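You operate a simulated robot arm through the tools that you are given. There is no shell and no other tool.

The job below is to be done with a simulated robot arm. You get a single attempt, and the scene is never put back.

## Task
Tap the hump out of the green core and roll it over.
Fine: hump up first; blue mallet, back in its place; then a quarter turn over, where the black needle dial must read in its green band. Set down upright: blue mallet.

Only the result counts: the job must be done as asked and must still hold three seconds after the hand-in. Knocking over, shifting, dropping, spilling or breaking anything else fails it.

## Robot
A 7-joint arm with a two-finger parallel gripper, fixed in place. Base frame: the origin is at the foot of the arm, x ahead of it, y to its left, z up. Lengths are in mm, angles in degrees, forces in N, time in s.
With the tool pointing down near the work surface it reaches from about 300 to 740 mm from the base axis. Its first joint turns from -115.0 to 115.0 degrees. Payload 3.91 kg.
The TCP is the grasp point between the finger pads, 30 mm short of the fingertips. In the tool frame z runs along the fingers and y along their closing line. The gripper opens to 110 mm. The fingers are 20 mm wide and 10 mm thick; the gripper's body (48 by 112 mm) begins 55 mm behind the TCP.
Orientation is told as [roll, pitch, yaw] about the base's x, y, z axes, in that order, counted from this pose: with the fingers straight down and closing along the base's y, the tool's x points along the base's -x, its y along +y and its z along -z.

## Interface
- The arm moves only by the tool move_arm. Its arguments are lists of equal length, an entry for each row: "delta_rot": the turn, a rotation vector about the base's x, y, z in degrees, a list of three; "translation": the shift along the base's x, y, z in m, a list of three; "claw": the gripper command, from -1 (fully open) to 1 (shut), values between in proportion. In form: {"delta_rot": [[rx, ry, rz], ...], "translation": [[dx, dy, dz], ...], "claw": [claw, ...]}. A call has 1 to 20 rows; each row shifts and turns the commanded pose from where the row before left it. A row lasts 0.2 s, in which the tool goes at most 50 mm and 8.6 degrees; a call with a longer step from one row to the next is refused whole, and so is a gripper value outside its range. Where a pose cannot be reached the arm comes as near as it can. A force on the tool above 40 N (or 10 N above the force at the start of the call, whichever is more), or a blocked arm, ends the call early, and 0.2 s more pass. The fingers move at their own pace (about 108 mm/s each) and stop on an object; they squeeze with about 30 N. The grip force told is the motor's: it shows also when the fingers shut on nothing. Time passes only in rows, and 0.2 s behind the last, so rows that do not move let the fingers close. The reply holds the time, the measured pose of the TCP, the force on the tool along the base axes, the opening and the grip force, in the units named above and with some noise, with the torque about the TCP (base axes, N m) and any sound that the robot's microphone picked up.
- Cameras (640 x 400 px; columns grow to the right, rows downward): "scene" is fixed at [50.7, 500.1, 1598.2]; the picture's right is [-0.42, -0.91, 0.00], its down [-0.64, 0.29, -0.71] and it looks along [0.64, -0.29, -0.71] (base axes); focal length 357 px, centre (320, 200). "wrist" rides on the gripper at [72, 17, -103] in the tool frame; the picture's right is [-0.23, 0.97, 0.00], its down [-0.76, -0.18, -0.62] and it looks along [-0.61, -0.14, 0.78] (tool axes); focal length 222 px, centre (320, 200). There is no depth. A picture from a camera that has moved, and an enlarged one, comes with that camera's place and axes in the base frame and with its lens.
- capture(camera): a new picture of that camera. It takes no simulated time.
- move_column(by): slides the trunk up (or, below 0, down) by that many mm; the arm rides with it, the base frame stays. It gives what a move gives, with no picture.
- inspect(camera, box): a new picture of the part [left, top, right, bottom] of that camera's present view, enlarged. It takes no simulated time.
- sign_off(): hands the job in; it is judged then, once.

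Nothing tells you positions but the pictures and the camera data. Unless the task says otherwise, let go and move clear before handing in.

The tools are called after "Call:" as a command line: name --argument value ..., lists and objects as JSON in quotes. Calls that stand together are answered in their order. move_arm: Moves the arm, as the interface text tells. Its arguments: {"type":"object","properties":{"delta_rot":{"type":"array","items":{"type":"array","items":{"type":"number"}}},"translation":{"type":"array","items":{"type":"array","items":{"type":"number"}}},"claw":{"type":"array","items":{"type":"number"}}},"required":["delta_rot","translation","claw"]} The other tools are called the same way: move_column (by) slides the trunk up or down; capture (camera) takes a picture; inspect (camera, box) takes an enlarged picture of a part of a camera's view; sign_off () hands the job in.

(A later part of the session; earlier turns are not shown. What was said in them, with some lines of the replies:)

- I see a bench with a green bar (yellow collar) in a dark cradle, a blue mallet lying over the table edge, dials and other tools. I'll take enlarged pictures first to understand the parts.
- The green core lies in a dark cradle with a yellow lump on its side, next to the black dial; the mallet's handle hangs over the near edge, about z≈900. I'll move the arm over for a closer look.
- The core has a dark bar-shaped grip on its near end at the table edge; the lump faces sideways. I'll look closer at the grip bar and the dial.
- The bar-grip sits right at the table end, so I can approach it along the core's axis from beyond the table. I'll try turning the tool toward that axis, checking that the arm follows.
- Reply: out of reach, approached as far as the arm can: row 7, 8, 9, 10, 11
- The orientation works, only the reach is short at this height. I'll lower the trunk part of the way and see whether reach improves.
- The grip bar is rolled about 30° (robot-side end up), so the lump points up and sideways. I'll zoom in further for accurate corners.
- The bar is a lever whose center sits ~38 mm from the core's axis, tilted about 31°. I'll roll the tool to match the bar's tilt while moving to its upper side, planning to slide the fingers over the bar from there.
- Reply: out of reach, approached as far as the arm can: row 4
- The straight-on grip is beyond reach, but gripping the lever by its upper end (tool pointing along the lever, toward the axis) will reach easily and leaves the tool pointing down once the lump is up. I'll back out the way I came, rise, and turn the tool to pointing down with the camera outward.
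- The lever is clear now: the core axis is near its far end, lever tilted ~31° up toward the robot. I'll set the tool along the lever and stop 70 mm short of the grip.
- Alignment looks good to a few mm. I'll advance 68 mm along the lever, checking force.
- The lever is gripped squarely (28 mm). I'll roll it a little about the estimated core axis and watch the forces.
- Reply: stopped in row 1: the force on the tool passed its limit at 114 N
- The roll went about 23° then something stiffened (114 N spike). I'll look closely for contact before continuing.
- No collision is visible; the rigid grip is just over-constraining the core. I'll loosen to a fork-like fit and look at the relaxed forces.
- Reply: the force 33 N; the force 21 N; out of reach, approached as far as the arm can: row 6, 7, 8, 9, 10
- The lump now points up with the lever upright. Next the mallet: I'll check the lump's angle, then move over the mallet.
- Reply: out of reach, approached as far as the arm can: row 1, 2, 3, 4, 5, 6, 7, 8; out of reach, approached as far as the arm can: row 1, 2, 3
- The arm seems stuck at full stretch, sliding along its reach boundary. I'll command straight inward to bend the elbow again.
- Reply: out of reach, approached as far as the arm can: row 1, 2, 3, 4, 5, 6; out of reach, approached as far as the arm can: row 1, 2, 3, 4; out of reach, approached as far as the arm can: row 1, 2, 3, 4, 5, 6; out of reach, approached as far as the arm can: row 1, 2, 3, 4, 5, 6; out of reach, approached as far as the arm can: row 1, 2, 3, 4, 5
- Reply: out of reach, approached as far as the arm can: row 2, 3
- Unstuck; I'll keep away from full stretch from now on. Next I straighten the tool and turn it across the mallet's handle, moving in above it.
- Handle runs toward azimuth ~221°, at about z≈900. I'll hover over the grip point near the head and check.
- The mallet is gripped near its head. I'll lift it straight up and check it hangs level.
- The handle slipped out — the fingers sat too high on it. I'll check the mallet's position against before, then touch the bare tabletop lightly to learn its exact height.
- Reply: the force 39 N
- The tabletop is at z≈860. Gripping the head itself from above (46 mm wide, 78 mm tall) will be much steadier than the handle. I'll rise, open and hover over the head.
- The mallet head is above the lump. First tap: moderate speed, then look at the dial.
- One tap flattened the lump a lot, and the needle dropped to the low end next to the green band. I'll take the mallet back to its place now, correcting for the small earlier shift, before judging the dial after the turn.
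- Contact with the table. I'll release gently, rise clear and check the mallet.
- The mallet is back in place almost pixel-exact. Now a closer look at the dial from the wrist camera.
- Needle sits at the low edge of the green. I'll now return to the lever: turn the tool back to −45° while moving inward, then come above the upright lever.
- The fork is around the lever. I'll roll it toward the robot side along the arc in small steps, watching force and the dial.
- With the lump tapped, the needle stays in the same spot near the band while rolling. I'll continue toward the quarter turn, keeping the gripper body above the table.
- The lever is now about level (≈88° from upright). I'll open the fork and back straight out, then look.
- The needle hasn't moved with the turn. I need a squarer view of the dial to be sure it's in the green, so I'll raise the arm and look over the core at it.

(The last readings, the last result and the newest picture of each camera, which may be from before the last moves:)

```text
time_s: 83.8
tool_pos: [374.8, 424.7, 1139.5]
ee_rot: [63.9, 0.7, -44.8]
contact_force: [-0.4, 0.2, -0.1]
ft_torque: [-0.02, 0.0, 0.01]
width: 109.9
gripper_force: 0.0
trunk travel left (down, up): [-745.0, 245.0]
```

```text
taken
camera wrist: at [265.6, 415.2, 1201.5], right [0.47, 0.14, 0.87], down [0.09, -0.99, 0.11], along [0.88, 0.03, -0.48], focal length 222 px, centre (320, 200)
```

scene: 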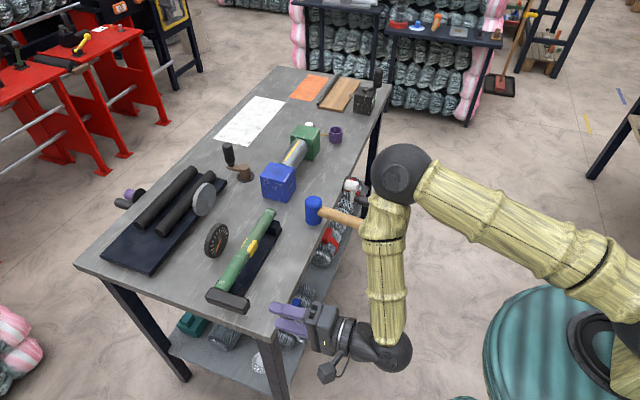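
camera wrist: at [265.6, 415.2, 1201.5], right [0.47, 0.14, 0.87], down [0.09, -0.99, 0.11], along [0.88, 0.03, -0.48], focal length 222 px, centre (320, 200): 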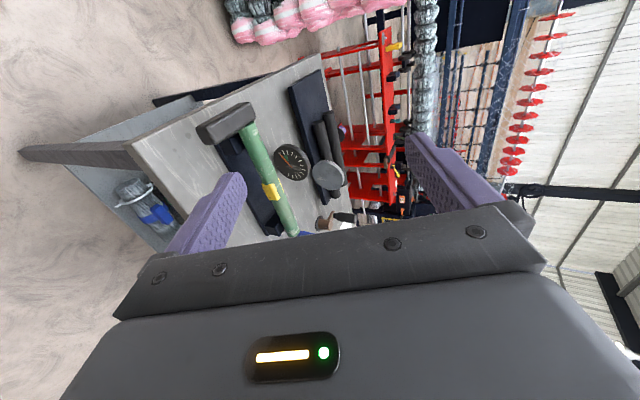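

Call:
inspect --camera "wrist" --box '[268, 138, 318, 188]'

Call:
inspect --camera "wrist" --box '[190, 90, 350, 240]'

```text
8.00 times, centred on (293, 163) of wrist
camera zoom: at [265.6, 415.2, 1201.5], right [0.47, 0.14, 0.87], down [0.09, -0.99, 0.11], along [0.88, 0.03, -0.48], focal length 1777 px, centre (536, 496)
```

zoom: 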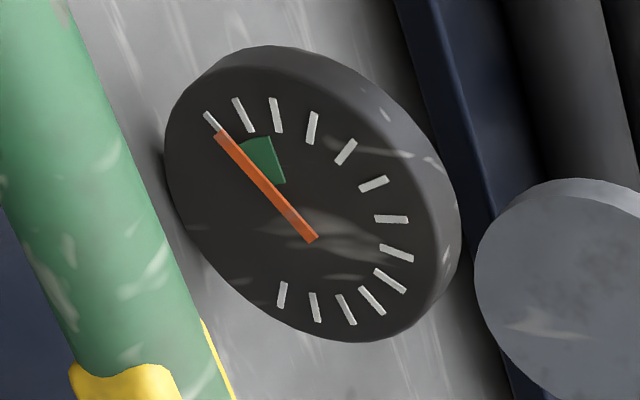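

```text
2.67 times, centred on (270, 165) of wrist
camera zoom: at [265.6, 415.2, 1201.5], right [0.47, 0.14, 0.87], down [0.09, -0.99, 0.11], along [0.88, 0.03, -0.48], focal length 592 px, centre (453, 293)
```

zoom: 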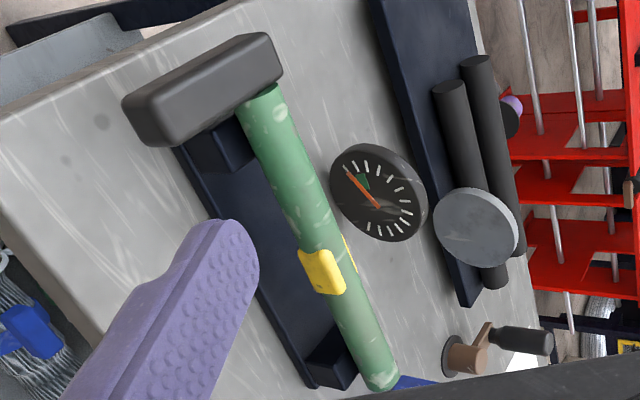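

Call:
inspect --camera "wrist" --box '[286, 148, 312, 176]'

Call:
inspect --camera "scene" --box '[210, 238, 228, 256]'

Call:
inspect --camera "wrist" --box '[282, 146, 304, 168]'

```text
14.29 times, centred on (299, 162) of wrist
camera zoom: at [265.6, 415.2, 1201.5], right [0.47, 0.14, 0.87], down [0.09, -0.99, 0.11], along [0.88, 0.03, -0.48], focal length 3173 px, centre (620, 743)
```

zoom: 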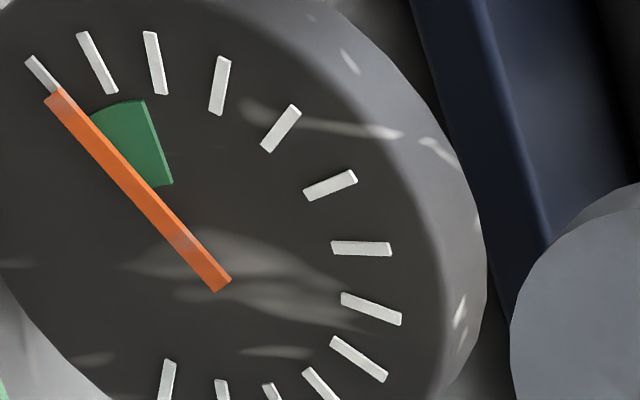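

```text
16.00 times, centred on (219, 247) of scene
camera zoom: at [50.7, 500.1, 1598.2], right [-0.42, -0.91, 0.0], down [-0.64, 0.29, -0.71], along [0.64, -0.29, -0.71], focal length 5710 px, centre (1936, -552)
```

zoom: 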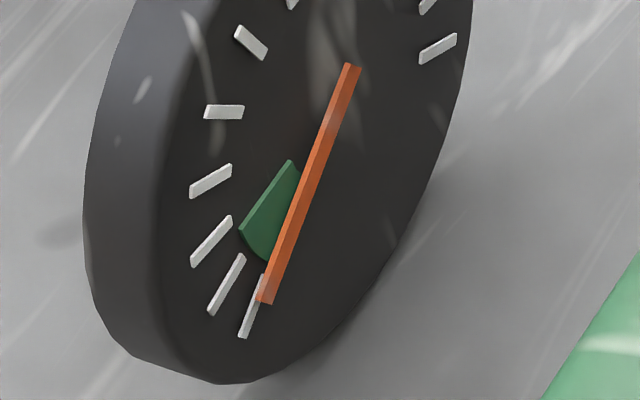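

```text
16.00 times, centred on (293, 157) of wrist
camera zoom: at [265.6, 415.2, 1201.5], right [0.47, 0.14, 0.87], down [0.09, -0.99, 0.11], along [0.88, 0.03, -0.48], focal length 3554 px, centre (752, 888)
```

zoom: 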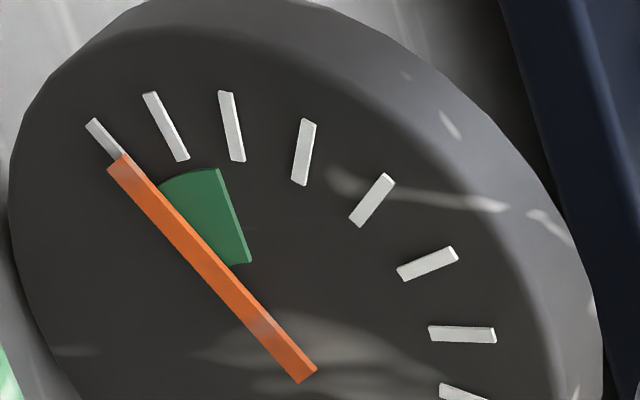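

Call:
move_arm --delta_rot '[[0, 0, 0], [0, 0, 0], [0, 0, 0]]' --translation '[[0.008, -0.01, -0.03], [0.008, -0.01, -0.03], [0.008, -0.01, -0.031]]' --claw '[-1, -1, -1]'

Call:
inspect --camera "wrist" --box '[300, 120, 350, 170]'

Call:
inspect --camera "wrist" --box '[308, 125, 334, 151]'

```text
time_s: 84.6
tool_pos: [398.7, 393.0, 1049.5]
ee_rot: [64.0, 0.6, -44.8]
contact_force: [0.1, -0.4, -1.4]
ft_torque: [0.06, -0.01, 0.04]
width: 109.9
gripper_force: 0.0
trunk travel left (down, up): [-745.0, 245.0]
```

```text
8.00 times, centred on (325, 145) of wrist
camera zoom: at [288.7, 383.8, 1110.0], right [0.47, 0.14, 0.87], down [0.09, -0.99, 0.1], along [0.88, 0.03, -0.48], focal length 1777 px, centre (280, 640)
```

zoom: 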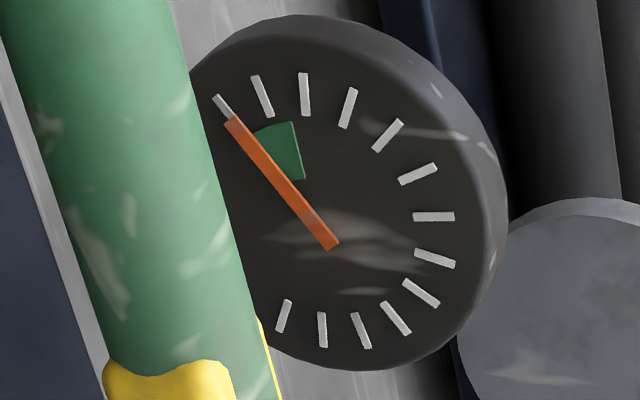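

```text
15.38 times, centred on (321, 138) of wrist
camera zoom: at [288.7, 383.8, 1110.0], right [0.47, 0.14, 0.87], down [0.09, -0.99, 0.1], along [0.88, 0.03, -0.48], focal length 3417 px, centre (305, 1154)
```

zoom: 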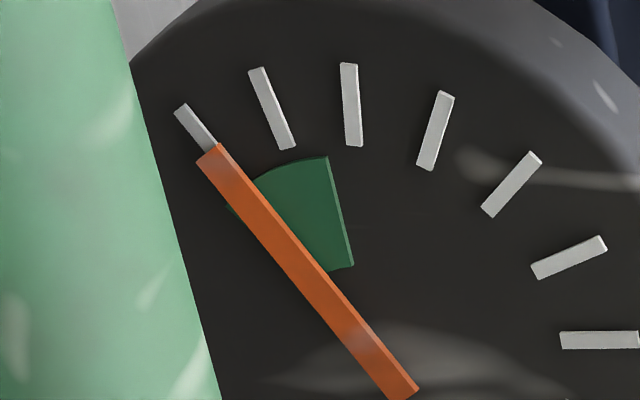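

In this nearly face-on view the needle lies at the first tick, inside the green (green visible on both sides of it). I'll verify the lever's level and that nothing creeps.

Call:
inspect --camera "scene" --box '[200, 270, 270, 320]'

Call:
move_arm --delta_rot '[[-2.85, 2.8, 0], [-2.85, 2.8, 0], [-2.85, 2.8, 0], [-2.85, 2.8, 0], [-2.85, 2.8, 0], [-2.85, 2.8, 0], [-2.85, 2.8, 0], [-2.85, 2.8, 0], [-2.85, 2.8, 0], [-2.85, 2.8, 0]]' --translation '[[-0.01, -0.015, 0.01], [-0.01, -0.015, 0.01], [-0.01, -0.015, 0.01], [-0.01, -0.015, 0.01], [-0.01, -0.015, 0.01], [0, -0.01, 0.01], [0, -0.01, 0.01], [0, 0, 0.01], [0, 0, 0.01], [0, 0, 0.01]]' --claw '[-1, -1, -1, -1, -1, -1, -1, -1, -1, -1]'

Call:
inspect --camera "scene" --box '[200, 270, 270, 320]'

Call:
capture --camera "scene"

Call:
inspect --camera "scene" --box '[290, 180, 390, 245]'

```text
8.00 times, centred on (235, 295) of scene
camera zoom: at [50.7, 500.1, 1598.2], right [-0.42, -0.91, 0.0], down [-0.64, 0.29, -0.71], along [0.64, -0.29, -0.71], focal length 2855 px, centre (1000, -560)
```

zoom: 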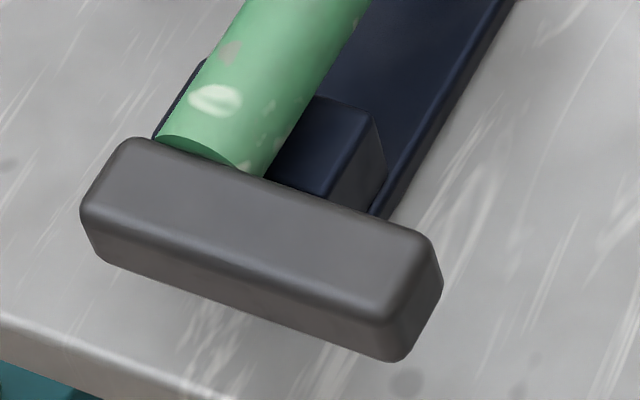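

```text
time_s: 86.8
tool_pos: [348.9, 297.6, 1108.4]
ee_rot: [29.6, 0.6, -44.8]
contact_force: [0.9, 0.2, 0.4]
ft_torque: [-0.01, -0.01, -0.01]
width: 109.8
gripper_force: 0.0
out of reach, approached as far as the arm can: row 8, 9, 10
trunk travel left (down, up): [-745.0, 245.0]
```

```text
8.00 times, centred on (235, 295) of scene
camera zoom: at [50.7, 500.1, 1598.2], right [-0.42, -0.91, 0.0], down [-0.64, 0.29, -0.71], along [0.64, -0.29, -0.71], focal length 2855 px, centre (1000, -560)
```

zoom: 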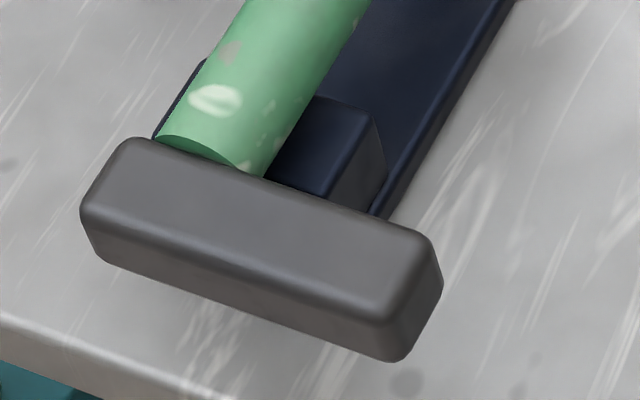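

```text
taken
```

scene: 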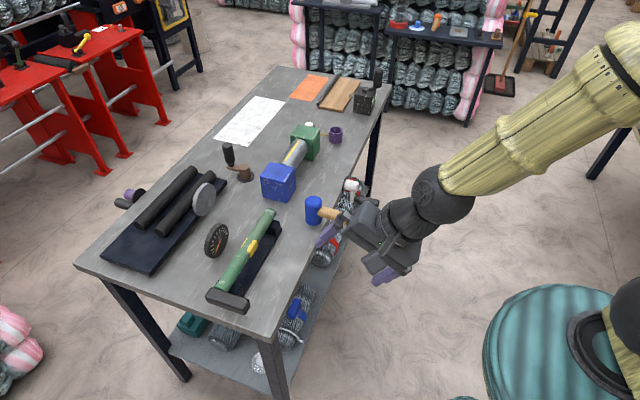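

```text
6.15 times, centred on (340, 212) of scene
camera zoom: at [50.7, 500.1, 1598.2], right [-0.42, -0.91, 0.0], down [-0.64, 0.29, -0.71], along [0.64, -0.29, -0.71], focal length 2196 px, centre (197, 123)
```

zoom: 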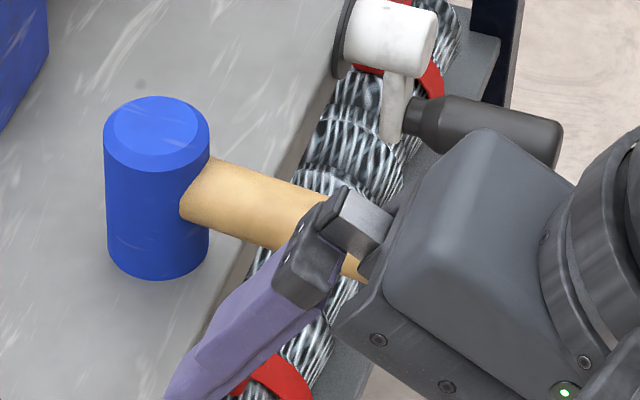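

Call:
inspect --camera "scene" --box '[190, 190, 310, 310]'

```text
3.33 times, centred on (250, 250) of scene
camera zoom: at [50.7, 500.1, 1598.2], right [-0.42, -0.91, 0.0], down [-0.64, 0.29, -0.71], along [0.64, -0.29, -0.71], focal length 1190 px, centre (553, 33)
```

zoom: 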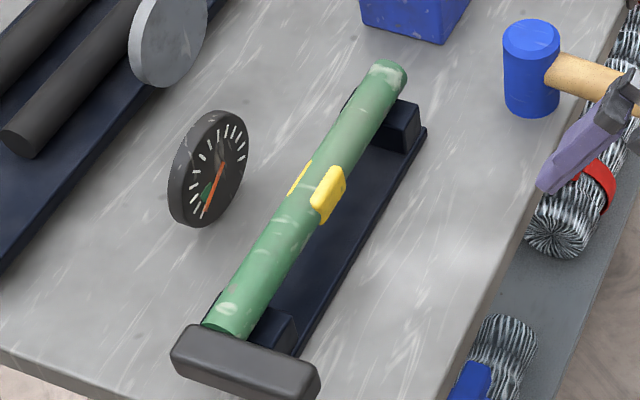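

The core lies a quarter turn over with its lump tapped in, and the dial's needle is in the green. The mallet is standing back in its original spot, the cradle and dial haven't moved, and the arm is clear. I'm handing in.

Call:
sign_off

```text
The job is handed in.
```

I tapped the hump down with one mallet strike, rolled the core a quarter turn, and handed the job in. I don't have the judge's result.

- **Hump:** I turned the core hump up first. It is now mostly flattened but still stands slightly proud on that side. A thin yellow edge shows on the opposite side of the core.
- **Quarter turn:** I rolled the core toward the robot, since the task gave no direction. By the pictures it sits at about 88° from hump up, and it did not creep after I let go.
- **Dial:** The needle sits at about the first tick, inside the green band but close to its lower edge. I checked this in a nearly face-on view. It dropped there with the tap and did not move as I turned the core.
- **Mallet:** It is standing upright in its original place. My first grip on the handle slipped and shifted it about 5 mm. I regripped it by the head and corrected for the shift when putting it back.
- **Surroundings:** In the last pictures the cradle and dial look unmoved. Nothing was knocked over, and the arm is clear with the gripper open.
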